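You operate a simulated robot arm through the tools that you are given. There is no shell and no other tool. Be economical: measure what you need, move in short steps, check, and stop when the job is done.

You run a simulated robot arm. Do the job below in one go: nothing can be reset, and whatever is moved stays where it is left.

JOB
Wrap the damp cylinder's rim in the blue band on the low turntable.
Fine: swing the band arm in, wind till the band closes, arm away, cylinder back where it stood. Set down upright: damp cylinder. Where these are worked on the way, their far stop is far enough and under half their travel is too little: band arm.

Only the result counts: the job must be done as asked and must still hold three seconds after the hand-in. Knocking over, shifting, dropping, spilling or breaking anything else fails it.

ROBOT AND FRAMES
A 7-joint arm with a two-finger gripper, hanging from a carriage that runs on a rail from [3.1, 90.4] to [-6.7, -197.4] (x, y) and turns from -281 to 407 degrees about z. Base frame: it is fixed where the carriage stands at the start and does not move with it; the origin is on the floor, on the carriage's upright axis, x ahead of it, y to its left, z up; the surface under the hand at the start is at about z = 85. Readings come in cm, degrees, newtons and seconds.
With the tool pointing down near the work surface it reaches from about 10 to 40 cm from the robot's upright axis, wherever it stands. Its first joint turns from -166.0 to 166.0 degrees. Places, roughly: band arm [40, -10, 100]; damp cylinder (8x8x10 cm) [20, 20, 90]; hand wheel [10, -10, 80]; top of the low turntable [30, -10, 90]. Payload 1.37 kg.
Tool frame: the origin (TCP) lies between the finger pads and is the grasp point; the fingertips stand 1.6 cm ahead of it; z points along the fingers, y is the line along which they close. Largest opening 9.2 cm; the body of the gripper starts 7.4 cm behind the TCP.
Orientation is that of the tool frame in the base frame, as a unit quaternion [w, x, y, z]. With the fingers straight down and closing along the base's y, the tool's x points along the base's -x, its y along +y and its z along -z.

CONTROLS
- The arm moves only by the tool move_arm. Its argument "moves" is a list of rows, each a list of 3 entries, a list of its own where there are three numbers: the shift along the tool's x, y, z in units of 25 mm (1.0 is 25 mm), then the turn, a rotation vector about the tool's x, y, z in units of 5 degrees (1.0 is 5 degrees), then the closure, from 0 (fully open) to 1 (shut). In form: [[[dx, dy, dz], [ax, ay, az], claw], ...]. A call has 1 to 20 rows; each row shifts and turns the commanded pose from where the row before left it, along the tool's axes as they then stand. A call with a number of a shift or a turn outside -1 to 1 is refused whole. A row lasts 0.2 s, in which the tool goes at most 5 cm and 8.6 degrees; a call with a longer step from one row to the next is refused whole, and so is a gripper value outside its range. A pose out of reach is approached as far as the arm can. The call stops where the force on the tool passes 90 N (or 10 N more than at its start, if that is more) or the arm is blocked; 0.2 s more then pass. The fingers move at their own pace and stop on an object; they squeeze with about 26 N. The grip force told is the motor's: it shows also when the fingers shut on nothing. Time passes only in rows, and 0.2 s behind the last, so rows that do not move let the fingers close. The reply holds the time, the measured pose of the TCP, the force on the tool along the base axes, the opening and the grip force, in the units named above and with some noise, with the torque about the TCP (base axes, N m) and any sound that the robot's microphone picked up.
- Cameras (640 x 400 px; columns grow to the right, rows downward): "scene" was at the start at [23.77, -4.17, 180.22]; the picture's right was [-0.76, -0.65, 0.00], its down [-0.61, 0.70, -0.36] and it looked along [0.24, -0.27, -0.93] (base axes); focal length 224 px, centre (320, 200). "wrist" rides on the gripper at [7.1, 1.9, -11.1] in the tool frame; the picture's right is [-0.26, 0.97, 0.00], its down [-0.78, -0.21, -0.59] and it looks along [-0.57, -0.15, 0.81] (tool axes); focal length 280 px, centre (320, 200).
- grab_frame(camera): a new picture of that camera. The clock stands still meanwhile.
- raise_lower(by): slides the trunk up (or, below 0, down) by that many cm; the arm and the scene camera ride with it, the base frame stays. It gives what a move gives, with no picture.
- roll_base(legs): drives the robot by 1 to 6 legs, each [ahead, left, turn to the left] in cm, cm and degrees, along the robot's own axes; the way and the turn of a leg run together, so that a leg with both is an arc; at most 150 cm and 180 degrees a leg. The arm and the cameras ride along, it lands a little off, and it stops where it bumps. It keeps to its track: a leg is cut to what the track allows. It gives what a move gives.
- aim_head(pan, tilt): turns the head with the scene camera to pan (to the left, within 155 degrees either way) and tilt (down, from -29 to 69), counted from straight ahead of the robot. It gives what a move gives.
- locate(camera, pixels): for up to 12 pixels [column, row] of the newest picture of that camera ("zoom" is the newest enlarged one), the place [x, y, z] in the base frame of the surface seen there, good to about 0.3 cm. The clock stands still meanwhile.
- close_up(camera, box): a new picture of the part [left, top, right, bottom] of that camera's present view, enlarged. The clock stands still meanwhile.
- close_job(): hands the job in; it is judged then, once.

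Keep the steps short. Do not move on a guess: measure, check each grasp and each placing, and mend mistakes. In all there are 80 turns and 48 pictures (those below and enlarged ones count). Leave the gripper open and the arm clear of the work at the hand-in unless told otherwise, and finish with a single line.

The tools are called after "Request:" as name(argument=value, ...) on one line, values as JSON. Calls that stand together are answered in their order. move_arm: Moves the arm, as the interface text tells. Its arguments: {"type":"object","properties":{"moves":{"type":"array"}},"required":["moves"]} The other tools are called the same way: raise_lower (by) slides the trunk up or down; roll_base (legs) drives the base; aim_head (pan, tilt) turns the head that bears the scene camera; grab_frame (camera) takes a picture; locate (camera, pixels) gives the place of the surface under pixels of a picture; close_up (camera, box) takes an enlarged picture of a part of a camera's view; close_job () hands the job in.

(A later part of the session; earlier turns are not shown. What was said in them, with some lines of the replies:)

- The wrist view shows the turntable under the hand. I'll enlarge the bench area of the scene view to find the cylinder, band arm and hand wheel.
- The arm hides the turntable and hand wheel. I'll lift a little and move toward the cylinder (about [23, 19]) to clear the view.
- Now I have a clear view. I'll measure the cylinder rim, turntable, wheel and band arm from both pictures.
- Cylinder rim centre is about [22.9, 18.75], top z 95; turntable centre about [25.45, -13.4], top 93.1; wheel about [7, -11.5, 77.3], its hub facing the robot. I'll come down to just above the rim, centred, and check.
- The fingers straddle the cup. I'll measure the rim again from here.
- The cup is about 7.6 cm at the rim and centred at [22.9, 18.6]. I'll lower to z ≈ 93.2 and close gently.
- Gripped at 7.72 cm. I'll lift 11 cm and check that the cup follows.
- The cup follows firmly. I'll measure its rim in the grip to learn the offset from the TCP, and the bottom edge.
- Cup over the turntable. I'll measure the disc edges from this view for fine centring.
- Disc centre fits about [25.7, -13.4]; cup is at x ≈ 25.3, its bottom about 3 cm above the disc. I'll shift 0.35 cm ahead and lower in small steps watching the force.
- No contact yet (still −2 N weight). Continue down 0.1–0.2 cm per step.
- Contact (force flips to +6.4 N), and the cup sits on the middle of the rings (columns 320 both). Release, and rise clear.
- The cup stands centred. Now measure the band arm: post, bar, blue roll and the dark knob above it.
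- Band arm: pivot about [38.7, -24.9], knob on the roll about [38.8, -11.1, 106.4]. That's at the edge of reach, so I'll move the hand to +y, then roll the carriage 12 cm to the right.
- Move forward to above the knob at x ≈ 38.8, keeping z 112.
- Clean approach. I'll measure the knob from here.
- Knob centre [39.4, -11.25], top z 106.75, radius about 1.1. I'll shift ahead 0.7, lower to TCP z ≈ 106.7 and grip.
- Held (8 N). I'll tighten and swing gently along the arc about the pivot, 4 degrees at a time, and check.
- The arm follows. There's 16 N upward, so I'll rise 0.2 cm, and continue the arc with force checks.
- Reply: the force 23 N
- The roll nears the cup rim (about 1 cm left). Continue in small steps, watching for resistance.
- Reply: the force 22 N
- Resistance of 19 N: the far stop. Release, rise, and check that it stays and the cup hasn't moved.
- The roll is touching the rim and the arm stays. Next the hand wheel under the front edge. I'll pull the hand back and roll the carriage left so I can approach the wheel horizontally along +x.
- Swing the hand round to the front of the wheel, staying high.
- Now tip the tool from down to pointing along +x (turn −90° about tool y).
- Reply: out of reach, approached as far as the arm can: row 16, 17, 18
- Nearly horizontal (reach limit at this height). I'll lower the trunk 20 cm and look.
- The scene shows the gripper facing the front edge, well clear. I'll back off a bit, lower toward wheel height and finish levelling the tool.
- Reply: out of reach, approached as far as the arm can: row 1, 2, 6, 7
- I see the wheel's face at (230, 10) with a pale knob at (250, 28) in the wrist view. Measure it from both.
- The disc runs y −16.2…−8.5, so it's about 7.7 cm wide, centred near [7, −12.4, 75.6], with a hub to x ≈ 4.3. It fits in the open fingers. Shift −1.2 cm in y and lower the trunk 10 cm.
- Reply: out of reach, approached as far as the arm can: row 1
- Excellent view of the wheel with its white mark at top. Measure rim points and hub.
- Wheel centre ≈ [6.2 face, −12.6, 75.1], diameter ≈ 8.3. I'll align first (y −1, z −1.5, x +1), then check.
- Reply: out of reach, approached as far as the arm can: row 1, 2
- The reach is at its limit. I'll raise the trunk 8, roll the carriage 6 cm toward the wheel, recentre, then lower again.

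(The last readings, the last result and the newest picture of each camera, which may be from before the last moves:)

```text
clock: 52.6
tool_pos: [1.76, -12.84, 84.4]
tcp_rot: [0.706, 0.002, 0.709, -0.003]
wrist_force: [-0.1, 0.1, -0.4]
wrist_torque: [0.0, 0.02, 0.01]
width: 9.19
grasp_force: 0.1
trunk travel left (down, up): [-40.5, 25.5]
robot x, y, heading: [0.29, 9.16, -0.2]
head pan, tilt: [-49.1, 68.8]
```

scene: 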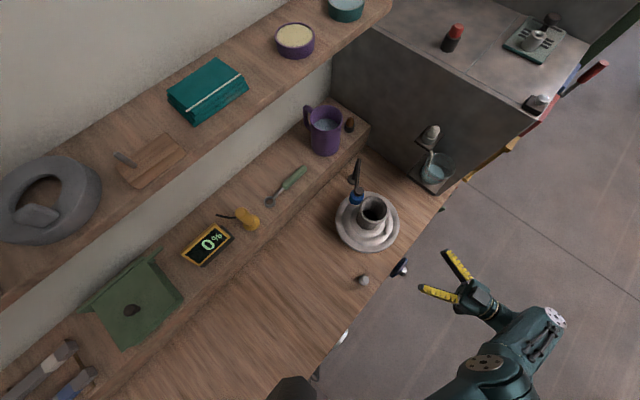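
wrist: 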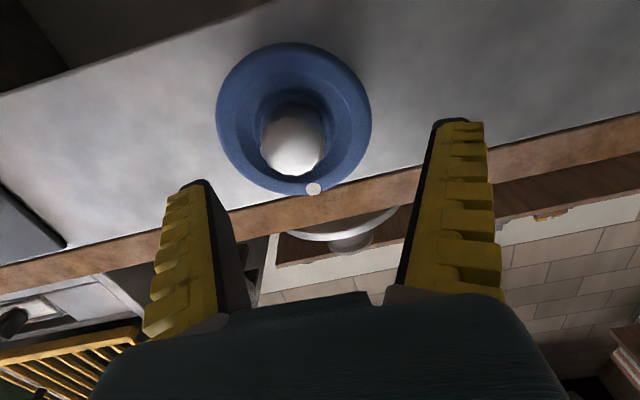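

Now reachable with margin. Lower the trunk 9.2 cm, and check alignment with the wheel.

Request:
raise_lower(by=-9.2)

Request:
grab_frame(camera="wrist")

Request:
locate(camera="wrist", pixels=[[316, 120], [240, 110], [390, 110], [320, 60], [316, 190]])

```text
clock: 53.9
tool_pos: [1.84, -12.99, 75.13]
tcp_rot: [0.706, 0.002, 0.708, -0.002]
wrist_force: [-0.7, 0.3, -0.2]
wrist_torque: [0.01, 0.01, 0.03]
width: 9.19
grasp_force: 0.0
trunk travel left (down, up): [-31.3, 34.7]
robot x, y, heading: [0.18, 9.24, -0.1]
head pan, tilt: [-49.1, 68.8]
```

```text
20 pictures are left
```

wrist: 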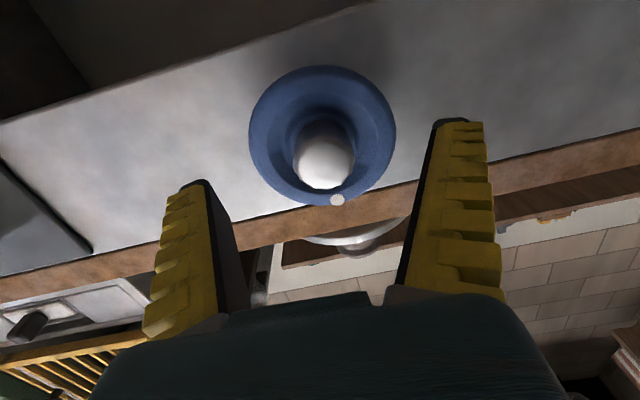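

```text
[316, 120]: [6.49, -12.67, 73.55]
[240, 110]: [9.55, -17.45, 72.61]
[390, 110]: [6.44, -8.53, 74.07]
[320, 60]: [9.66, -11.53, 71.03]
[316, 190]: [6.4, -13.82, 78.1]
```

Sideways it's centred (322 vs. tool axis 320); height looks about 0.5 cm off. Measure the rim's top and bottom more precisely.

Request:
locate(camera="wrist", pixels=[[318, 69], [330, 69], [318, 203], [325, 204], [252, 138], [392, 138], [337, 200], [325, 170]])

```text
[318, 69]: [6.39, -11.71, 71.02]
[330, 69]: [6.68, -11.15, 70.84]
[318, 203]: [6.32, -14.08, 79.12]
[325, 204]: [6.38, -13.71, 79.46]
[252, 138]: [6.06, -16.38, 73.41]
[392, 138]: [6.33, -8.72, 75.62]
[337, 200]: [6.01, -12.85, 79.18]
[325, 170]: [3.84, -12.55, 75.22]
```

Wheel centre ≈ [−12.65, 75.0]. Nudge y +0.25, z −0.15 and advance 4.7 cm so the pads straddle the rim.

Request:
move_arm(moves=[[[0.06, 0.1, 0.4], [0, 0, 0], 0], [[0, 0, 0.4], [0, 0, 0], 0], [[0, 0, 0.3], [0, 0, 0], 0], [[0, 0, 0.3], [0, 0, 0], 0], [[0, 0, 0.3], [0, 0, 0], 0], [[0, 0, 0.2], [0, 0, 0], 0], [[0, 0, 0], [0, 0, 0], 0]])

Request:
grab_frame(camera="wrist")

```text
clock: 55.5
tool_pos: [6.61, -12.58, 74.96]
tcp_rot: [0.706, 0.002, 0.708, -0.003]
wrist_force: [0.3, 0.0, 0.2]
wrist_torque: [-0.02, 0.01, -0.01]
width: 9.19
grasp_force: 0.1
trunk travel left (down, up): [-31.3, 34.7]
robot x, y, heading: [0.06, 9.12, -0.3]
head pan, tilt: [-49.1, 68.8]
```

```text
19 pictures are left
```

wrist: 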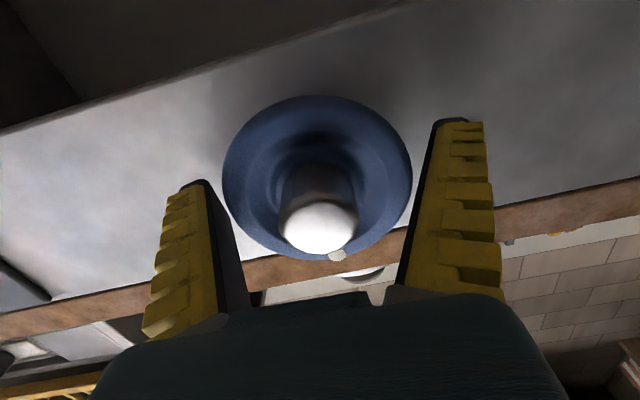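

Fingers straddle the rim without contact. Close on it.

Request:
move_arm(moves=[[[0, 0, 0], [0, 0, 0], 0.1], [[0, 0, 0], [0, 0, 0], 0.25], [[0, 0, 0], [0, 0, 0], 0.25], [[0, 0, 0], [0, 0, 0], 0.25]])

Request:
move_arm(moves=[[[0, 0, 0], [0, 0, 1], 0.25], [[0, 0, 0], [0, 0, 1], 0.25], [[0, 0, 0], [0, 0, 1], 0.25], [[0, 0, 0], [0, 0, 0], 0.25]])

Request:
grab_frame(camera="wrist")

```text
clock: 56.5
tool_pos: [6.56, -12.71, 74.88]
tcp_rot: [0.706, 0.001, 0.708, -0.002]
wrist_force: [-1.4, -4.8, 6.6]
wrist_torque: [0.03, 0.39, 0.03]
width: 8.39
grasp_force: 27.6
trunk travel left (down, up): [-31.3, 34.7]
robot x, y, heading: [-0.02, 8.79, -0.2]
head pan, tilt: [-49.1, 68.8]
```

```text
clock: 57.5
tool_pos: [6.49, -12.77, 74.97]
tcp_rot: [0.7, 0.094, 0.702, 0.091]
wrist_force: [-2.8, -2.3, 9.8]
wrist_torque: [0.05, 0.13, 0.3]
width: 8.44
grasp_force: 27.8
trunk travel left (down, up): [-31.3, 34.7]
robot x, y, heading: [0.25, 9.11, -0.4]
head pan, tilt: [-49.1, 68.8]
```

```text
18 pictures are left
```

wrist: 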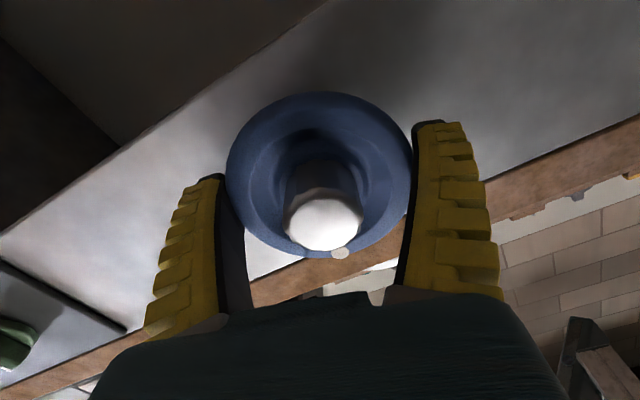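

The wheel turns with the grip (mark stays at (340, 253) relative to the fingers), low torque. Turn 65° more and read the display.

Request:
move_arm(moves=[[[0, 0, 0], [0, 0, 1], 0.25], [[0, 0, 0], [0, 0, 1], 0.25], [[0, 0, 0], [0, 0, 1], 0.25], [[0, 0, 0], [0, 0, 1], 0.25], [[0, 0, 0], [0, 0, 1], 0.25], [[0, 0, 0], [0, 0, 1], 0.25], [[0, 0, 0], [0, 0, 1], 0.25], [[0, 0, 0], [0, 0, 1], 0.25], [[0, 0, 0], [0, 0, 1], 0.25], [[0, 0, 0], [0, 0, 1], 0.25], [[0, 0, 0], [0, 0, 1], 0.25], [[0, 0, 0], [0, 0, 1], 0.25], [[0, 0, 0], [0, 0, 1], 0.25], [[0, 0, 0], [0, 0, 0], 0.25]])

Request:
grab_frame(camera="scene")

```text
clock: 60.5
tool_pos: [6.41, -12.76, 75.06]
tcp_rot: [0.542, 0.456, 0.541, 0.453]
wrist_force: [-2.2, 0.5, 18.2]
wrist_torque: [0.02, 0.02, -0.07]
width: 8.66
grasp_force: 11.9
trunk travel left (down, up): [-31.3, 34.7]
robot x, y, heading: [0.24, 9.09, -0.2]
head pan, tilt: [-49.1, 68.8]
```

```text
17 pictures are left
```

scene: 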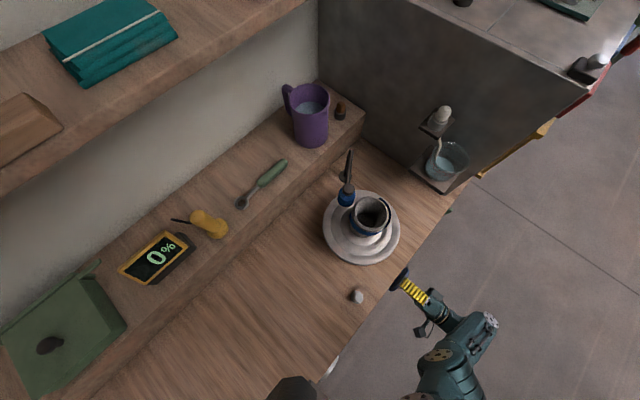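

The display still reads 0%, but there seems to be blue on the cup. Zoom in.

Request:
close_up(camera="scene", box=[300, 160, 420, 280])

```text
3.33 times, centred on (360, 220) of scene
```

zoom: 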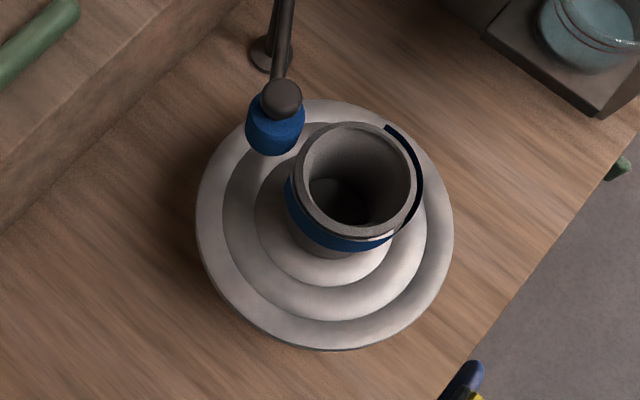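

The band is winding in this direction – it covers roughly 200° already. Continue 40° more, then look.

Request:
move_arm(moves=[[[0, 0, 0], [0, 0, 1], 0.3], [[0, 0, 0], [0, 0, 1], 0.3], [[0, 0, 0], [0, 0, 1], 0.3], [[0, 0, 0], [0, 0, 1], 0.3], [[0, 0, 0], [0, 0, 1], 0.3], [[0, 0, 0], [0, 0, 1], 0.3], [[0, 0, 0], [0, 0, 1], 0.3], [[0, 0, 0], [0, 0, 1], 0.3], [[0, 0, 0], [0, 0, 0], 0.3]])

Request:
close_up(camera="scene", box=[310, 170, 450, 310])

```text
clock: 62.5
tool_pos: [6.44, -13.06, 75.02]
tcp_rot: [0.356, 0.615, 0.353, 0.609]
wrist_force: [-5.7, -7.9, 15.3]
wrist_torque: [0.08, 0.06, -0.23]
width: 8.46
grasp_force: 27.7
trunk travel left (down, up): [-31.3, 34.7]
robot x, y, heading: [0.2, 9.01, -0.2]
head pan, tilt: [-49.1, 68.8]
```

```text
2.86 times, centred on (380, 240) of scene
```

zoom: 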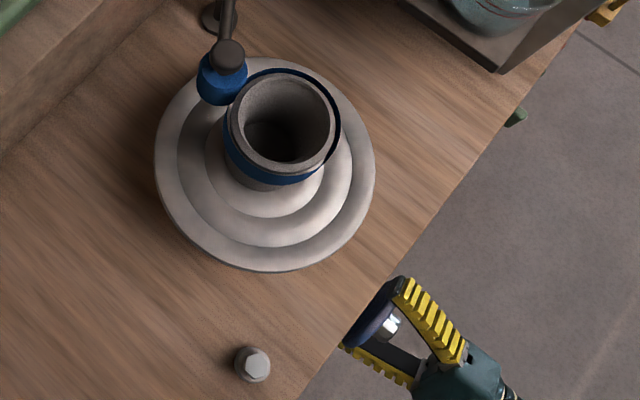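

Nearly closed, reaching the roll again. Turn another 15° watching for a sound or resistance.

Request:
move_arm(moves=[[[0, 0, 0], [0, 0, 1], 0.3], [[0, 0, 0], [0, 0, 1], 0.3], [[0, 0, 0], [0, 0, 1], 0.3], [[0, 0, 0], [0, 0, 0], 0.3]])

Request:
close_up(camera="scene", box=[340, 170, 400, 230])

```text
clock: 63.5
tool_pos: [6.51, -12.9, 74.93]
tcp_rot: [0.273, 0.655, 0.27, 0.651]
wrist_force: [-8.6, -6.1, 24.0]
wrist_torque: [0.06, 0.1, -0.21]
width: 8.51
grasp_force: 27.9
trunk travel left (down, up): [-31.3, 34.7]
robot x, y, heading: [0.5, 8.83, -0.2]
head pan, tilt: [-49.1, 68.8]
```

```text
6.67 times, centred on (370, 200) of scene
```

zoom: 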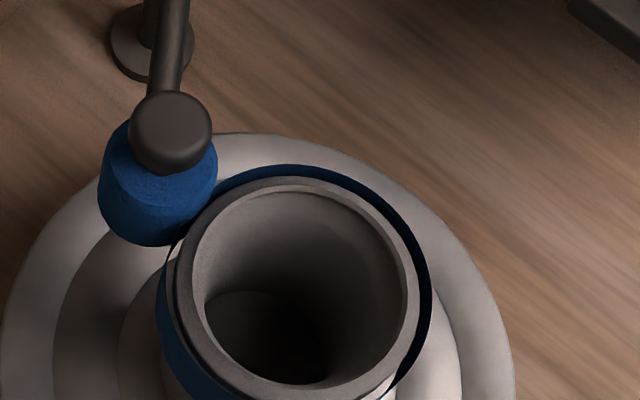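

No stop yet and I can't see the gap beside the roll at (175, 240). Turn 20° more and compare.

Request:
move_arm(moves=[[[0, 0, 0], [0, 0, 1], 0.3], [[0, 0, 0], [0, 0, 1], 0.3], [[0, 0, 0], [0, 0, 1], 0.3], [[0, 0, 0], [0, 0, 1], 0.3], [[0, 0, 0], [0, 0, 0], 0.3]])

Request:
close_up(camera="scene", box=[330, 170, 410, 250])

```text
clock: 64.7
tool_pos: [6.52, -12.87, 74.87]
tcp_rot: [0.155, 0.692, 0.152, 0.688]
wrist_force: [-7.8, -6.1, 7.8]
wrist_torque: [0.03, -0.34, 0.01]
width: 8.59
grasp_force: 28.5
trunk travel left (down, up): [-31.3, 34.7]
robot x, y, heading: [0.09, 8.98, -0.3]
head pan, tilt: [-49.1, 68.8]
```

```text
5.00 times, centred on (370, 210) of scene
```

zoom: 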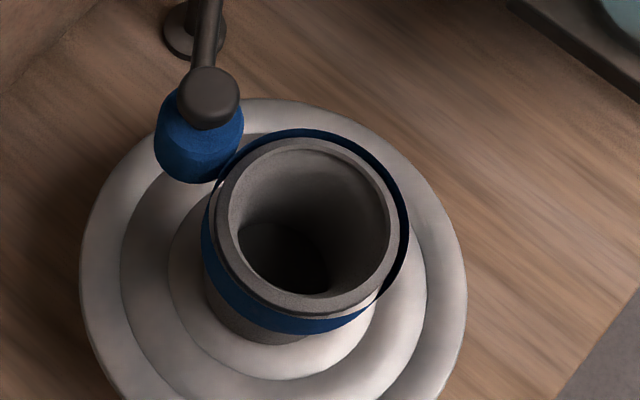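

The ring looks almost complete. I'll check the wheel mark in the wrist view for slip.

Request:
grab_frame(camera="wrist")

Request:
close_up(camera="scene", box=[346, 188, 376, 218])

```text
12 pictures are left
```

wrist: 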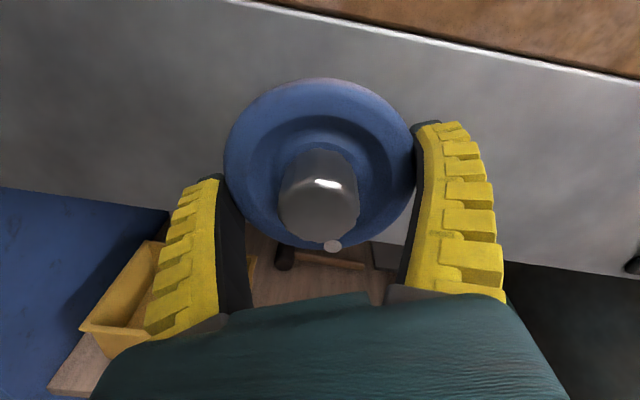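

```text
13.33 times, centred on (361, 203) of scene
```

zoom: 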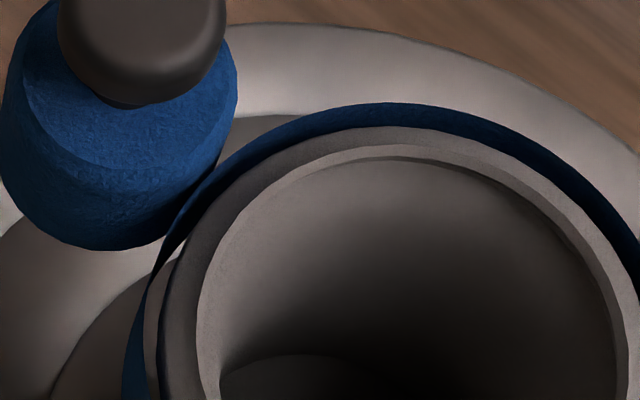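

No slip, and the band now runs unbroken past the roll. I'll turn 15° more to be sure it's home, and compare the seam area.

Request:
move_arm(moves=[[[0, 0, 0], [0, 0, 1], 0.3], [[0, 0, 0], [0, 0, 1], 0.3], [[0, 0, 0], [0, 0, 1], 0.3], [[0, 0, 0], [0, 0, 0], 0.3]])

Request:
close_up(camera="scene", box=[340, 185, 400, 245])

```text
clock: 65.7
tool_pos: [6.62, -12.86, 74.91]
tcp_rot: [0.063, 0.707, 0.06, 0.702]
wrist_force: [-3.9, -9.4, -1.3]
wrist_torque: [-0.12, 0.07, 0.11]
width: 8.57
grasp_force: 28.5
trunk travel left (down, up): [-31.3, 34.7]
robot x, y, heading: [0.13, 8.76, -0.2]
head pan, tilt: [-49.1, 68.8]
```

```text
6.67 times, centred on (370, 215) of scene
```

zoom: 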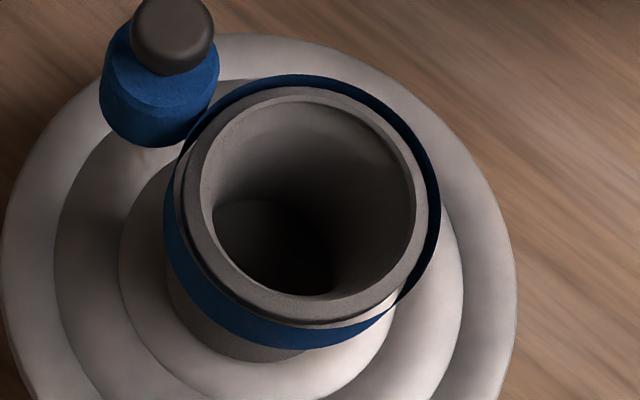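

The band is a complete closed ring. Release the wheel, back straight off, and unroll the wrist.

Request:
move_arm(moves=[[[0, 0, 0], [0, 0, 0], 0], [[0, 0, 0], [0, 0, 0], 0], [[0, 0, 0], [0, 0, 0], 0], [[0, 0, -0.5], [0, 0, 0], 0], [[0, 0, -1], [0, 0, 0], 0], [[0, 0, -0.7], [0, 0, 0], 0], [[0, 0, 0], [0, 0, 0], 0]])

Request:
raise_lower(by=25)

```text
clock: 67.3
tool_pos: [1.09, -12.38, 74.94]
tcp_rot: [0.063, 0.706, 0.06, 0.703]
wrist_force: [-0.8, -0.1, -0.7]
wrist_torque: [-0.01, -0.01, -0.03]
width: 9.19
grasp_force: 0.1
trunk travel left (down, up): [-31.3, 34.7]
robot x, y, heading: [0.14, 8.91, -0.1]
head pan, tilt: [-49.1, 68.8]
```

```text
clock: 69.8
tool_pos: [1.13, -12.45, 100.03]
tcp_rot: [0.064, 0.706, 0.06, 0.703]
wrist_force: [-0.6, -0.1, -0.5]
wrist_torque: [-0.01, 0.0, 0.0]
width: 9.16
grasp_force: 0.1
trunk travel left (down, up): [-56.3, 9.7]
robot x, y, heading: [0.13, 9.03, -0.5]
head pan, tilt: [-49.1, 68.8]
```

Clear of the wheel and raised. Unroll the wrist 170° in two calls.

Request:
move_arm(moves=[[[0, 0, 0], [0, 0, -1], 0], [[0, 0, 0], [0, 0, -1], 0], [[0, 0, 0], [0, 0, -1], 0], [[0, 0, 0], [0, 0, -1], 0], [[0, 0, 0], [0, 0, -1], 0], [[0, 0, 0], [0, 0, -1], 0], [[0, 0, 0], [0, 0, -1], 0], [[0, 0, 0], [0, 0, -1], 0], [[0, 0, 0], [0, 0, -1], 0], [[0, 0, 0], [0, 0, -1], 0], [[0, 0, 0], [0, 0, -1], 0], [[0, 0, 0], [0, 0, -1], 0], [[0, 0, 0], [0, 0, -1], 0], [[0, 0, 0], [0, 0, -1], 0], [[0, 0, 0], [0, 0, -1], 0], [[0, 0, 0], [0, 0, -1], 0], [[0, 0, 0], [0, 0, -1], 0], [[0, 0, 0], [0, 0, 0], 0]])

Request:
move_arm(moves=[[[0, 0, 0], [0, 0, -1], 0], [[0, 0, 0], [0, 0, -1], 0], [[0, 0, 0], [0, 0, -1], 0], [[0, 0, 0], [0, 0, -1], 0], [[0, 0, 0], [0, 0, -1], 0], [[0, 0, 0], [0, 0, -1], 0], [[0, 0, 0], [0, 0, -1], 0], [[0, 0, 0], [0, 0, -1], 0], [[0, 0, 0], [0, 0, -1], 0], [[0, 0, 0], [0, 0, -1], 0], [[0, 0, 0], [0, 0, -1], 0], [[0, 0, 0], [0, 0, -1], 0], [[0, 0, 0], [0, 0, -1], 0], [[0, 0, 0], [0, 0, -1], 0], [[0, 0, 0], [0, 0, -1], 0], [[0, 0, 0], [0, 0, -1], 0], [[0, 0, 0], [0, 0, -1], 0], [[0, 0, 0], [0, 0, 0], 0]])

Request:
raise_lower(by=9.7)

```text
clock: 73.7
tool_pos: [1.01, -12.5, 100.0]
tcp_rot: [0.522, 0.479, 0.522, 0.475]
wrist_force: [0.3, 0.8, 0.4]
wrist_torque: [-0.02, 0.02, 0.0]
width: 9.2
grasp_force: 0.1
trunk travel left (down, up): [-56.3, 9.7]
robot x, y, heading: [0.08, 9.08, -0.0]
head pan, tilt: [-49.1, 68.8]
```

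```text
clock: 77.5
tool_pos: [1.18, -12.32, 99.86]
tcp_rot: [0.706, 0.001, 0.708, -0.002]
wrist_force: [0.5, -0.9, 0.0]
wrist_torque: [0.03, 0.01, 0.0]
width: 9.19
grasp_force: 0.0
trunk travel left (down, up): [-56.3, 9.7]
robot x, y, heading: [0.52, 8.6, -0.3]
head pan, tilt: [-49.1, 68.8]
```

```text
clock: 78.8
tool_pos: [1.23, -12.43, 109.66]
tcp_rot: [0.706, 0.002, 0.708, -0.002]
wrist_force: [-0.4, -0.1, 0.3]
wrist_torque: [0.0, -0.03, -0.02]
width: 9.19
grasp_force: 0.0
trunk travel left (down, up): [-66.0, 0.0]
robot x, y, heading: [0.56, 9.0, -0.2]
head pan, tilt: [-49.1, 68.8]
```

Tip the tool back to pointing down.

Request:
move_arm(moves=[[[0, 0, 0], [0, 1, 0], 0], [[0, 0, 0], [0, 1, 0], 0], [[0, 0, 0], [0, 1, 0], 0], [[0, 0, 0], [0, 1, 0], 0], [[0, 0, 0], [0, 1, 0], 0], [[0, 0, 0], [0, 1, 0], 0], [[0, 0, 0], [0, 1, 0], 0], [[0, 0, 0], [0, 1, 0], 0], [[0, 0, 0], [0, 1, 0], 0], [[0, 0, 0], [0, 1, 0], 0], [[0, 0, 0], [0, 1, 0], 0], [[0, 0, 0], [0, 1, 0], 0], [[0, 0, 0], [0, 1, 0], 0], [[0, 0, 0], [0, 1, 0], 0], [[0, 0, 0], [0, 1, 0], 0], [[0, 0, 0], [0, 1, 0], 0], [[0, 0, 0], [0, 1, 0], 0], [[0, 0, 0], [0, 1, 0], 0], [[0, 0, -1], [0, 0, 0], 0], [[0, 0, 0], [0, 0, 0], 0]])

```text
clock: 83.0
tool_pos: [1.03, -12.41, 112.17]
tcp_rot: [-0.002, 0.003, 1.0, 0.0]
wrist_force: [0.0, 0.0, -0.5]
wrist_torque: [0.01, 0.0, 0.02]
width: 9.21
grasp_force: 0.1
trunk travel left (down, up): [-66.0, 0.0]
robot x, y, heading: [0.36, 9.16, -0.2]
head pan, tilt: [-49.1, 68.8]
```

Now carry the hand out over the bench to [20, 8], then roll the carriage right 21 cm.

Request:
move_arm(moves=[[[-1, 0, 0], [0, 0, 0], 0], [[-1, 0, 0], [0, 0, 0], 0], [[-1, 0, 0], [0, 0, 0], 0], [[-1, 0, 0], [0, 0, 0], 0], [[-1, 0.3, 0], [0, 0, 0], 0], [[-1, 0.7, 0], [0, 0, 0], 0], [[-1, 1, 0], [0, 0, 0], 0], [[-1, 1, 0], [0, 0, 0], 0], [[-1, 1, 0], [0, 0, 0], 0], [[-1, 1, 0], [0, 0, 0], 0], [[0, 1, 0], [0, 0, 0], 0], [[0, 1, 0], [0, 0, 0], 0], [[0, 1, 0], [0, 0, 0], 0], [[0, 1, 0], [0, 0, 0], 0], [[0, 0, 0], [0, 0, 0], 0]])

Request:
roll_base(legs=[[0, -21, 0]])

```text
clock: 86.2
tool_pos: [26.3, 10.06, 112.08]
tcp_rot: [-0.002, 0.005, 1.0, 0.001]
wrist_force: [-0.7, 0.8, -0.2]
wrist_torque: [0.01, 0.01, -0.02]
width: 9.18
grasp_force: 0.0
trunk travel left (down, up): [-66.0, 0.0]
robot x, y, heading: [0.3, 9.34, -0.2]
head pan, tilt: [-49.1, 68.8]
```

```text
clock: 87.8
tool_pos: [25.66, -11.34, 112.11]
tcp_rot: [-0.001, 0.004, 1.0, 0.0]
wrist_force: [-0.2, 0.6, 0.4]
wrist_torque: [-0.01, 0.01, 0.0]
width: 9.22
grasp_force: 0.1
trunk travel left (down, up): [-66.0, 0.0]
robot x, y, heading: [-0.7, -12.52, -0.4]
head pan, tilt: [-49.1, 68.8]
```

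Move above the knob's present place, about [31.7, −13.5], and look.

Request:
move_arm(moves=[[[-0.8, -0.3, 0], [0, 0, 0], 0.4], [[-0.8, -0.3, 0], [0, 0, 0], 0.4], [[-0.8, -0.28, 0], [0, 0, 0], 0.4], [[0, 0, 0], [0, 0, 0], 0.4], [[0, 0, 0], [0, 0, 0], 0.4]])

Request:
grab_frame(camera="wrist")

```text
clock: 89.0
tool_pos: [31.45, -13.54, 112.12]
tcp_rot: [-0.001, 0.005, 1.0, 0.0]
wrist_force: [0.4, -0.7, -0.1]
wrist_torque: [0.02, 0.0, 0.0]
width: 5.79
grasp_force: 2.6
trunk travel left (down, up): [-66.0, 0.0]
robot x, y, heading: [-0.36, -12.37, -0.3]
head pan, tilt: [-49.1, 68.8]
```

```text
9 pictures are left
```

wrist: 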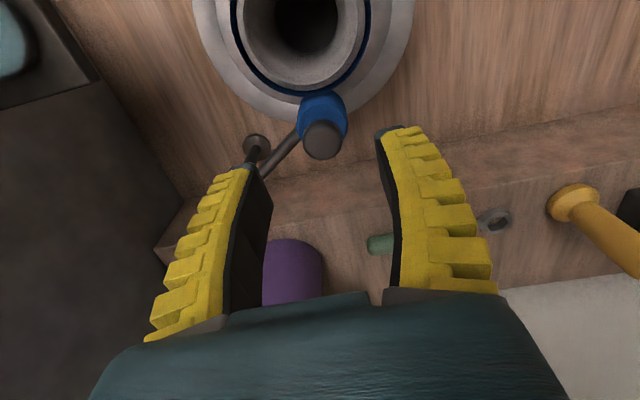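

Request:
locate(camera="wrist", pixels=[[322, 140], [304, 140], [340, 138], [322, 157], [320, 126], [302, 92], [242, 40], [368, 40], [302, 86]])

```text
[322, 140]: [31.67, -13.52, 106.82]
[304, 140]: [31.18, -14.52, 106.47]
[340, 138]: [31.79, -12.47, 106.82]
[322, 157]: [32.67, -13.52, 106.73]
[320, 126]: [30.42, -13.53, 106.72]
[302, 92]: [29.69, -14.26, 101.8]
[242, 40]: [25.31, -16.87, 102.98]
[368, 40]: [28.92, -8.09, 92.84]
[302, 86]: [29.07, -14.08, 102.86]
```

The band ring sits tight round the rim; knob at [31.55, −13.5]. Lower 5 cm, grip the knob and swing it back the first half of the arc.

Request:
move_arm(moves=[[[-0.04, 0.02, 0.7], [0, 0, 0], 0.4], [[0, 0, 0.7], [0, 0, 0], 0.4], [[0, 0, 0.64], [0, 0, 0], 0.4], [[0, 0, 0], [0, 0, 0], 0.6], [[0, 0, 0], [0, 0, 0], 0.85], [[0, 0, 0], [0, 0, 0], 0.9], [[0, 0, 0], [0, 0, 0], 0.9], [[-0.33, 0.19, 0], [0, 0, 0], 0.9], [[-0.34, 0.16, 0], [0, 0, 0], 0.9], [[-0.35, 0.14, 0], [0, 0, 0], 0.9], [[-0.36, 0.11, 0], [0, 0, 0], 0.9], [[0, 0, 0], [0, 0, 0], 0.9]])

Request:
move_arm(moves=[[[-0.37, 0.09, 0], [0, 0, 0], 0.9], [[-0.37, 0.06, 0], [0, 0, 0], 0.9], [[-0.38, 0.04, 0], [0, 0, 0], 0.9], [[-0.38, 0.01, 0], [0, 0, 0], 0.9], [[0, 0, 0], [0, 0, 0], 0.9]])

```text
clock: 91.6
tool_pos: [35.22, -12.03, 107.13]
tcp_rot: [0.0, 0.004, 1.0, 0.0]
wrist_force: [-0.4, -1.9, 19.8]
wrist_torque: [0.0, 0.19, -0.09]
width: 1.35
grasp_force: 28.6
trunk travel left (down, up): [-66.0, 0.0]
robot x, y, heading: [-0.7, -11.75, -0.2]
head pan, tilt: [-49.1, 68.8]
```

```text
clock: 92.8
tool_pos: [38.79, -11.42, 106.92]
tcp_rot: [-0.002, 0.004, 1.0, 0.002]
wrist_force: [0.1, 11.5, 9.4]
wrist_torque: [0.1, 0.24, 0.06]
width: 1.48
grasp_force: 28.1
trunk travel left (down, up): [-66.0, 0.0]
robot x, y, heading: [-0.68, -12.06, -0.2]
head pan, tilt: [-49.1, 68.8]
```

Nearly home. Push the last bit to the rest stop in small steps.

Request:
move_arm(moves=[[[-0.15, 0.03, 0], [0, 0, 0], 0.9], [[-0.12, 0.02, 0], [0, 0, 0], 0.9], [[0, 0, 0], [0, 0, 0], 0.9]])

Request:
move_arm(moves=[[[-0.1, 0, 0], [0, 0, 0], 0.9], [[0, 0, 0], [0, 0, 0], 0.9]])

```text
clock: 93.6
tool_pos: [39.53, -11.46, 106.96]
tcp_rot: [-0.001, 0.004, 1.0, 0.0]
wrist_force: [-0.4, 8.0, 7.3]
wrist_torque: [0.12, 0.23, -0.14]
width: 1.42
grasp_force: 27.3
trunk travel left (down, up): [-66.0, 0.0]
robot x, y, heading: [-0.36, -12.21, -0.2]
head pan, tilt: [-49.1, 68.8]
```

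```text
clock: 94.2
tool_pos: [39.66, -11.5, 106.96]
tcp_rot: [-0.002, 0.004, 1.0, 0.0]
wrist_force: [-2.7, 8.5, 8.6]
wrist_torque: [0.09, 0.0, -0.02]
width: 1.39
grasp_force: 28.6
trunk travel left (down, up): [-66.0, 0.0]
robot x, y, heading: [-0.57, -11.99, -0.3]
head pan, tilt: [-49.1, 68.8]
```

The band arm is back at its starting place (39.5, −11.4). Release, rise, and move back over the cup.

Request:
move_arm(moves=[[[0, 0, 0], [0, 0, 0], 0.5], [[0, 0, 0], [0, 0, 0], 0.4], [[0, 0, 0], [0, 0, 0], 0.4], [[0, 0, -0.6], [0, 0, 0], 0.4], [[0, 0, -1], [0, 0, 0], 0.4], [[0.5, 0, -1], [0, 0, 0], 0.2], [[1, -0.15, 0], [0, 0, 0], 0], [[1, -0.15, 0], [0, 0, 0], 0], [[1, -0.15, 0], [0, 0, 0], 0], [[1, -0.15, 0], [0, 0, 0], 0], [[1, -0.15, 0], [0, 0, 0], 0], [[0, 0, 0], [0, 0, 0], 0]])

Request:
grab_frame(camera="wrist")

```text
clock: 96.8
tool_pos: [26.08, -13.23, 113.48]
tcp_rot: [-0.001, 0.004, 1.0, 0.0]
wrist_force: [-0.4, 0.0, 0.1]
wrist_torque: [-0.03, -0.01, -0.01]
width: 9.16
grasp_force: 0.0
trunk travel left (down, up): [-66.0, 0.0]
robot x, y, heading: [-0.67, -12.28, -0.3]
head pan, tilt: [-49.1, 68.8]
```

```text
8 pictures are left
```

wrist: 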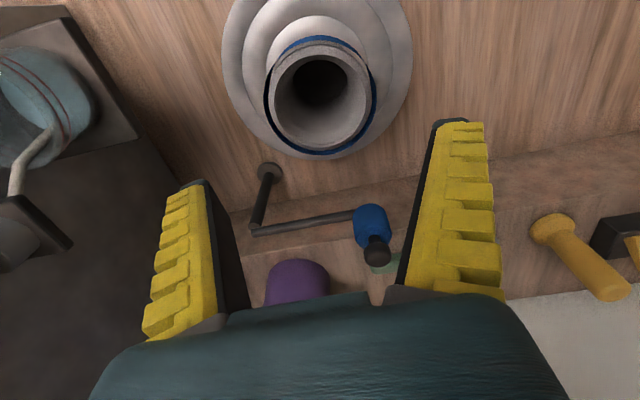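

Band arm is away as at the start, and the cup wears a full blue ring. Measure the rim centre for the pick.

Request:
locate(camera="wrist", pixels=[[265, 95], [375, 92], [318, 153], [318, 40], [273, 95], [368, 93], [319, 147], [318, 44]])

Request:
close_up(camera="wrist", box=[240, 20, 400, 170])

```text
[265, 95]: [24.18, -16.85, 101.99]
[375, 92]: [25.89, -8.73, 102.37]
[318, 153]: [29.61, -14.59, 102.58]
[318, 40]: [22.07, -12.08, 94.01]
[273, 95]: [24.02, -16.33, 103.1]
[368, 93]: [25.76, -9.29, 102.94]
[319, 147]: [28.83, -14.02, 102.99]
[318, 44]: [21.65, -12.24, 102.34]
```

```text
2.67 times, centred on (320, 95) of wrist
```

zoom: 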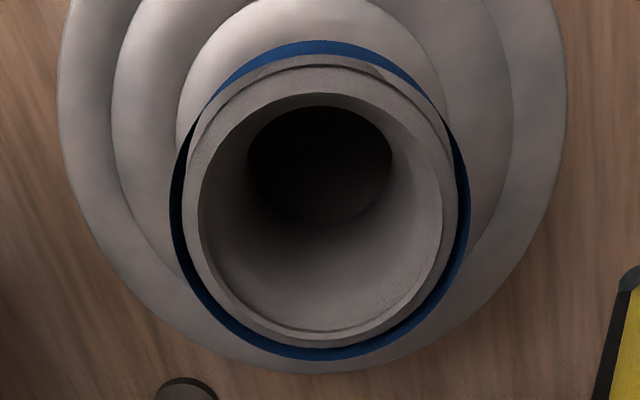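

Ring complete. Rim centre ≈ [25.1, −12.95]; TCP is at [26.08, −13.23]. Shift, lower to z ≈ 105 first (tips just above rim), and check.

Request:
move_arm(moves=[[[0.38, 0.115, 0.6], [0, 0, 0], 0], [[0, 0, 1], [0, 0, 0], 0], [[0, 0, 1], [0, 0, 0], 0], [[0, 0, 0.6], [0, 0, 0], 0], [[0, 0, 0], [0, 0, 0], 0]])

Request:
grab_frame(camera="wrist")

```text
clock: 98.0
tool_pos: [25.18, -12.86, 105.36]
tcp_rot: [-0.002, 0.004, 1.0, 0.0]
wrist_force: [0.2, 0.2, 0.0]
wrist_torque: [0.01, 0.03, 0.01]
width: 9.16
grasp_force: 0.1
trunk travel left (down, up): [-66.0, 0.0]
robot x, y, heading: [-0.23, -12.03, -0.5]
head pan, tilt: [-49.1, 68.8]
```

```text
6 pictures are left
```

wrist: 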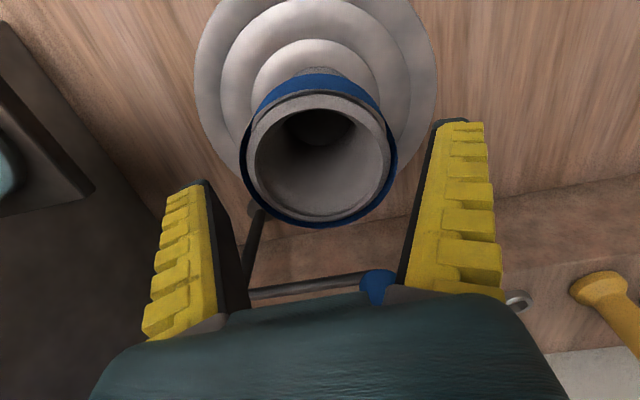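

Perfectly centred. Lower 4 cm to the same grip height as before and close.

Request:
move_arm(moves=[[[0, 0, 0.6], [0, 0, 0], 0], [[0, 0, 0.6], [0, 0, 0], 0], [[0, 0, 0.4], [0, 0, 0], 0], [[0, 0, 0], [0, 0, 0], 0], [[0, 0, 0], [0, 0, 0], 0.1], [[0, 0, 0], [0, 0, 0], 0.16], [[0, 0, 0], [0, 0, 0], 0.2], [[0, 0, 0], [0, 0, 0], 0.24], [[0, 0, 0], [0, 0, 0], 0.24]])

```text
clock: 100.0
tool_pos: [24.95, -13.0, 101.34]
tcp_rot: [-0.001, 0.004, 1.0, 0.0]
wrist_force: [0.2, 0.3, 0.4]
wrist_torque: [0.01, 0.02, -0.01]
width: 7.88
grasp_force: 25.7
trunk travel left (down, up): [-66.0, 0.0]
robot x, y, heading: [-0.52, -12.13, -0.3]
head pan, tilt: [-49.1, 68.8]
```

Gripped at 7.88 cm. Lift 6 cm, then roll the carriage left 12 cm with the cup held.

Request:
move_arm(moves=[[[0, 0, -0.3], [0, 0, 0], 0.24], [[0, 0, -0.7], [0, 0, 0], 0.24], [[0, 0, -0.7], [0, 0, 0], 0.24], [[0, 0, -0.7], [0, 0, 0], 0.24], [[0, 0, 0], [0, 0, 0], 0.24]])

Request:
roll_base(legs=[[0, 12, 0]])

Request:
grab_frame(camera="wrist")

```text
clock: 101.2
tool_pos: [24.85, -12.99, 107.46]
tcp_rot: [-0.001, 0.004, 1.0, -0.001]
wrist_force: [0.0, -0.1, -3.0]
wrist_torque: [0.01, 0.01, 0.0]
width: 7.92
grasp_force: 26.0
trunk travel left (down, up): [-66.0, 0.0]
robot x, y, heading: [0.13, -12.28, -0.3]
head pan, tilt: [-49.1, 68.8]
```

```text
clock: 102.5
tool_pos: [25.29, -0.75, 107.34]
tcp_rot: [-0.002, 0.002, 1.0, 0.0]
wrist_force: [0.3, -0.1, -3.2]
wrist_torque: [0.0, -0.01, 0.0]
width: 7.91
grasp_force: 26.1
trunk travel left (down, up): [-66.0, 0.0]
robot x, y, heading: [0.14, 0.3, -0.2]
head pan, tilt: [-49.1, 68.8]
```

```text
5 pictures are left
```

wrist: 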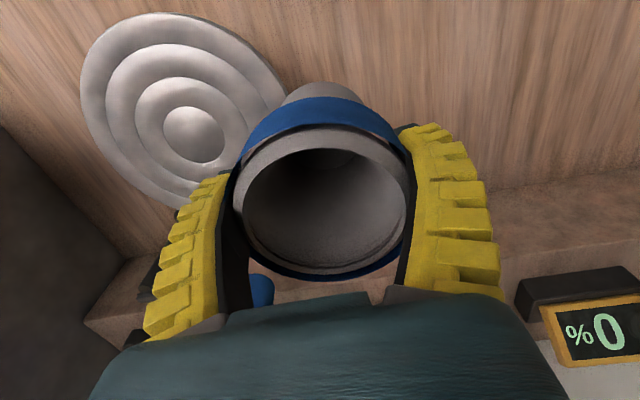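

Cup and band held well. Carry it to its old place, [22.9, 18.6], at this height.

Request:
move_arm(moves=[[[0.2, 1, 0], [0, 0, 0], 0.24], [[0.2, 1, 0], [0, 0, 0], 0.24], [[0.2, 1, 0], [0, 0, 0], 0.24], [[0.2, 1, 0], [0, 0, 0], 0.24], [[0.16, 1, 0], [0, 0, 0], 0.24], [[0, 1, 0], [0, 0, 0], 0.24], [[0, 1, 0], [0, 0, 0], 0.24], [[0, 0.74, 0], [0, 0, 0], 0.24], [[0, 0, 0], [0, 0, 0], 0.24], [[0, 0, 0], [0, 0, 0], 0.24]])

Request:
move_arm(moves=[[[0, 0, 1], [0, 0, 0], 0.24], [[0, 0, 1], [0, 0, 0], 0.24], [[0, 0, 1], [0, 0, 0], 0.24], [[0, 0, 1], [0, 0, 0], 0.24], [[0, 0, 0.8], [0, 0, 0], 0.24], [[0, 0, 0], [0, 0, 0], 0.24]])

```text
clock: 104.7
tool_pos: [22.99, 18.5, 107.28]
tcp_rot: [-0.001, 0.002, 1.0, 0.001]
wrist_force: [0.3, 0.2, -2.4]
wrist_torque: [0.0, 0.02, 0.02]
width: 7.92
grasp_force: 26.5
trunk travel left (down, up): [-66.0, 0.0]
robot x, y, heading: [-0.22, 0.07, 0.0]
head pan, tilt: [-49.1, 68.8]
```

```text
clock: 106.1
tool_pos: [22.86, 18.64, 95.36]
tcp_rot: [-0.002, 0.002, 1.0, 0.0]
wrist_force: [0.3, 0.7, -1.9]
wrist_torque: [0.01, 0.05, 0.02]
width: 7.9
grasp_force: 26.4
trunk travel left (down, up): [-66.0, 0.0]
robot x, y, heading: [0.17, 0.16, -0.2]
head pan, tilt: [-49.1, 68.8]
```

About 2 cm above the bench. Lower 1.6, then in 0.1 steps to contact.

Request:
move_arm(moves=[[[0, 0, 0.4], [0, 0, 0], 0.24], [[0, 0, 0.24], [0, 0, 0], 0.24], [[0, 0, 0], [0, 0, 0], 0.24]])

Request:
move_arm(moves=[[[0, 0, 0.05], [0, 0, 0], 0.24], [[0, 0, 0.05], [0, 0, 0], 0.24], [[0, 0, 0], [0, 0, 0], 0.24]])

```text
clock: 106.9
tool_pos: [22.82, 18.71, 93.8]
tcp_rot: [-0.002, 0.002, 1.0, 0.0]
wrist_force: [0.2, -0.1, -2.8]
wrist_torque: [-0.01, 0.0, 0.01]
width: 7.91
grasp_force: 25.9
trunk travel left (down, up): [-66.0, 0.0]
robot x, y, heading: [-0.13, 0.18, -0.1]
head pan, tilt: [-49.1, 68.8]
```

```text
clock: 107.7
tool_pos: [22.84, 18.66, 93.63]
tcp_rot: [-0.002, 0.002, 1.0, -0.001]
wrist_force: [0.3, -0.1, -2.5]
wrist_torque: [-0.01, 0.01, 0.0]
width: 7.92
grasp_force: 25.6
trunk travel left (down, up): [-66.0, 0.0]
robot x, y, heading: [-0.3, 0.14, 0.1]
head pan, tilt: [-49.1, 68.8]
```

Request:
move_arm(moves=[[[0, 0, 0.05], [0, 0, 0], 0.24], [[0, 0, 0.04], [0, 0, 0], 0.24], [[0, 0, 0], [0, 0, 0], 0.24]])

Request:
move_arm(moves=[[[0, 0, 0.03], [0, 0, 0], 0.24], [[0, 0, 0], [0, 0, 0], 0.24]])

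```text
clock: 108.5
tool_pos: [22.98, 18.69, 93.37]
tcp_rot: [-0.002, 0.001, 1.0, 0.0]
wrist_force: [0.7, -0.1, -2.2]
wrist_torque: [0.0, 0.06, -0.01]
width: 7.92
grasp_force: 26.0
trunk travel left (down, up): [-66.0, 0.0]
robot x, y, heading: [-0.2, 0.36, 0.1]
head pan, tilt: [-49.1, 68.8]
```

```text
clock: 109.1
tool_pos: [22.96, 18.67, 93.32]
tcp_rot: [-0.002, 0.002, 1.0, 0.0]
wrist_force: [-0.2, 0.6, -2.6]
wrist_torque: [0.0, 0.02, -0.02]
width: 7.94
grasp_force: 26.1
trunk travel left (down, up): [-66.0, 0.0]
robot x, y, heading: [0.03, -0.25, -0.3]
head pan, tilt: [-49.1, 68.8]
```

Still no contact; two more small steps.

Request:
move_arm(moves=[[[0, 0, 0.04], [0, 0, 0], 0.24], [[0, 0, 0], [0, 0, 0], 0.24]])

Request:
move_arm(moves=[[[0, 0, 0.03], [0, 0, 0], 0.24], [[0, 0, 0], [0, 0, 0], 0.24]])

```text
clock: 109.7
tool_pos: [22.83, 18.76, 93.22]
tcp_rot: [-0.002, 0.002, 1.0, 0.0]
wrist_force: [-3.0, -0.7, 2.3]
wrist_torque: [0.01, 0.01, 0.0]
width: 7.9
grasp_force: 26.1
trunk travel left (down, up): [-66.0, 0.0]
robot x, y, heading: [0.06, -0.05, -0.1]
head pan, tilt: [-49.1, 68.8]
```

```text
clock: 110.3
tool_pos: [23.01, 18.73, 93.07]
tcp_rot: [0.0, 0.002, 1.0, 0.0]
wrist_force: [-0.5, -0.2, 4.2]
wrist_torque: [0.0, -0.03, -0.08]
width: 7.93
grasp_force: 25.9
trunk travel left (down, up): [-66.0, 0.0]
robot x, y, heading: [0.21, 0.37, -0.3]
head pan, tilt: [-49.1, 68.8]
```

Contact made. Open, rise clear, and look.

Request:
move_arm(moves=[[[0, 0, 0], [0, 0, 0], 0.15], [[0, 0, 0], [0, 0, 0], 0], [[0, 0, 0], [0, 0, 0], 0], [[0, 0, 0], [0, 0, 0], 0], [[0, 0, -0.5], [0, 0, 0], 0], [[0, 0, -1], [0, 0, 0], 0], [[0, 0, -1], [0, 0, 0], 0], [[0, 0, -1], [0, 0, 0], 0], [[0, 0, -1], [0, 0, 0], 0], [[0, 0, -1], [0, 0, 0], 0], [[0, 0, -1], [0, 0, 0], 0], [[0, 0, 0], [0, 0, 0], 0]])

Request:
grab_frame(camera="wrist")

Request:
locate(camera="wrist", pixels=[[276, 88], [354, 88], [314, 132], [318, 47]])

```text
clock: 112.9
tool_pos: [22.91, 18.6, 109.55]
tcp_rot: [-0.001, 0.002, 1.0, 0.0]
wrist_force: [0.0, -0.2, -0.1]
wrist_torque: [0.0, 0.04, -0.01]
width: 9.19
grasp_force: 0.1
trunk travel left (down, up): [-66.0, 0.0]
robot x, y, heading: [0.23, 0.43, -0.2]
head pan, tilt: [-49.1, 68.8]
```

```text
4 pictures are left
```

wrist: 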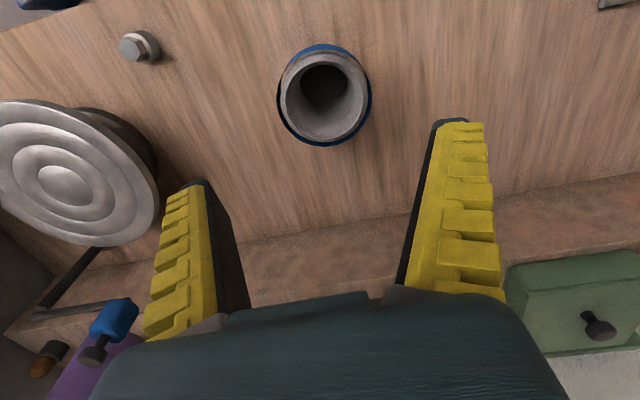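

```text
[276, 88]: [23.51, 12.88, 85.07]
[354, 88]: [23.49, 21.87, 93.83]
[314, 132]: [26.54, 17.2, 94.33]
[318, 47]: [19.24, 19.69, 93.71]
```

The cup stands upright with its band. Check its place against the start ([22.8, 18.65]).

Request:
locate(camera="wrist", pixels=[[285, 95], [364, 95], [324, 138], [326, 55], [277, 96], [371, 92], [324, 145]])

```text
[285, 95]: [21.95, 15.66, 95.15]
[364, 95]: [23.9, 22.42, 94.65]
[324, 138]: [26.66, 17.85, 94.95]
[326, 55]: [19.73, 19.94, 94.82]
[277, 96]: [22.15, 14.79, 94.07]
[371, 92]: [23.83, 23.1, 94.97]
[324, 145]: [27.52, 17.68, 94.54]
```

Back within about 0.3 cm of its start. Move the hand clear and take a last overall look.

Request:
move_arm(moves=[[[0, 0, -1], [0, 0, 0], 0], [[0, 0, -1], [0, 0, 0], 0], [[0.3, -1, 0], [0, 0, 0], 0], [[0.3, -1, 0], [0, 0, 0], 0], [[0.3, -1, 0], [0, 0, 0], 0], [[0.3, -1, 0], [0, 0, 0], 0], [[0.3, -1, 0], [0, 0, 0], 0], [[0, -1, 0], [0, 0, 0], 0], [[0, 0, 0], [0, 0, 0], 0]])

Request:
grab_frame(camera="scene")

Request:
grab_frame(camera="wrist")

```text
clock: 114.9
tool_pos: [19.35, 3.74, 114.3]
tcp_rot: [-0.003, 0.001, 1.0, 0.0]
wrist_force: [0.1, 0.6, 0.9]
wrist_torque: [0.0, -0.02, -0.01]
width: 9.19
grasp_force: 0.1
trunk travel left (down, up): [-66.0, 0.0]
robot x, y, heading: [0.36, 0.04, -0.2]
head pan, tilt: [-49.1, 68.8]
```

```text
3 pictures are left
```

scene: 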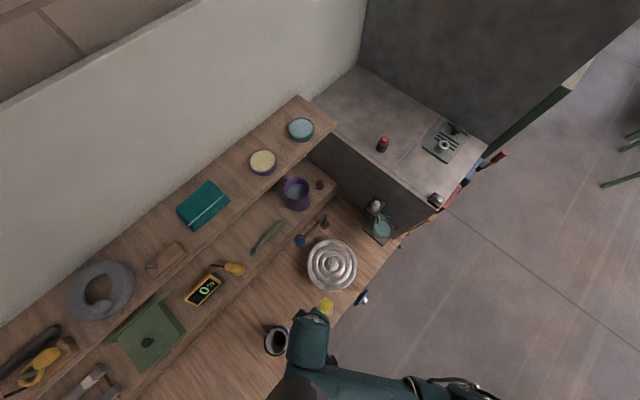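

```text
2 pictures are left
```

wrist: 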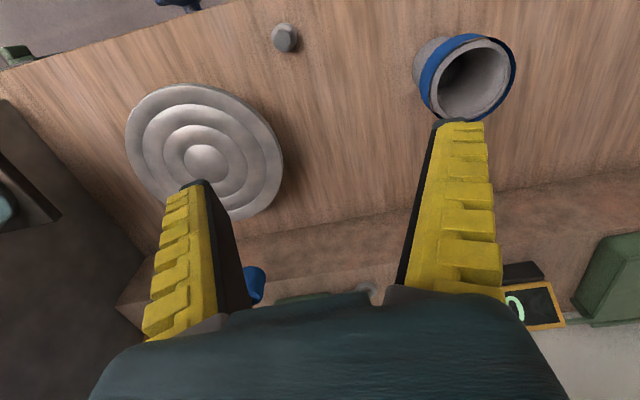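

All is in place: the cup is upright and banded at its old spot, the band arm is away, nothing else has moved, and the gripper is open and clear. Handing in.

Request:
close_job()

```text
The job is handed in.
```

The damp cylinder's rim is wrapped in a closed blue band, the cylinder stands upright within about 0.3 cm of where it started, and the band arm is swung away.
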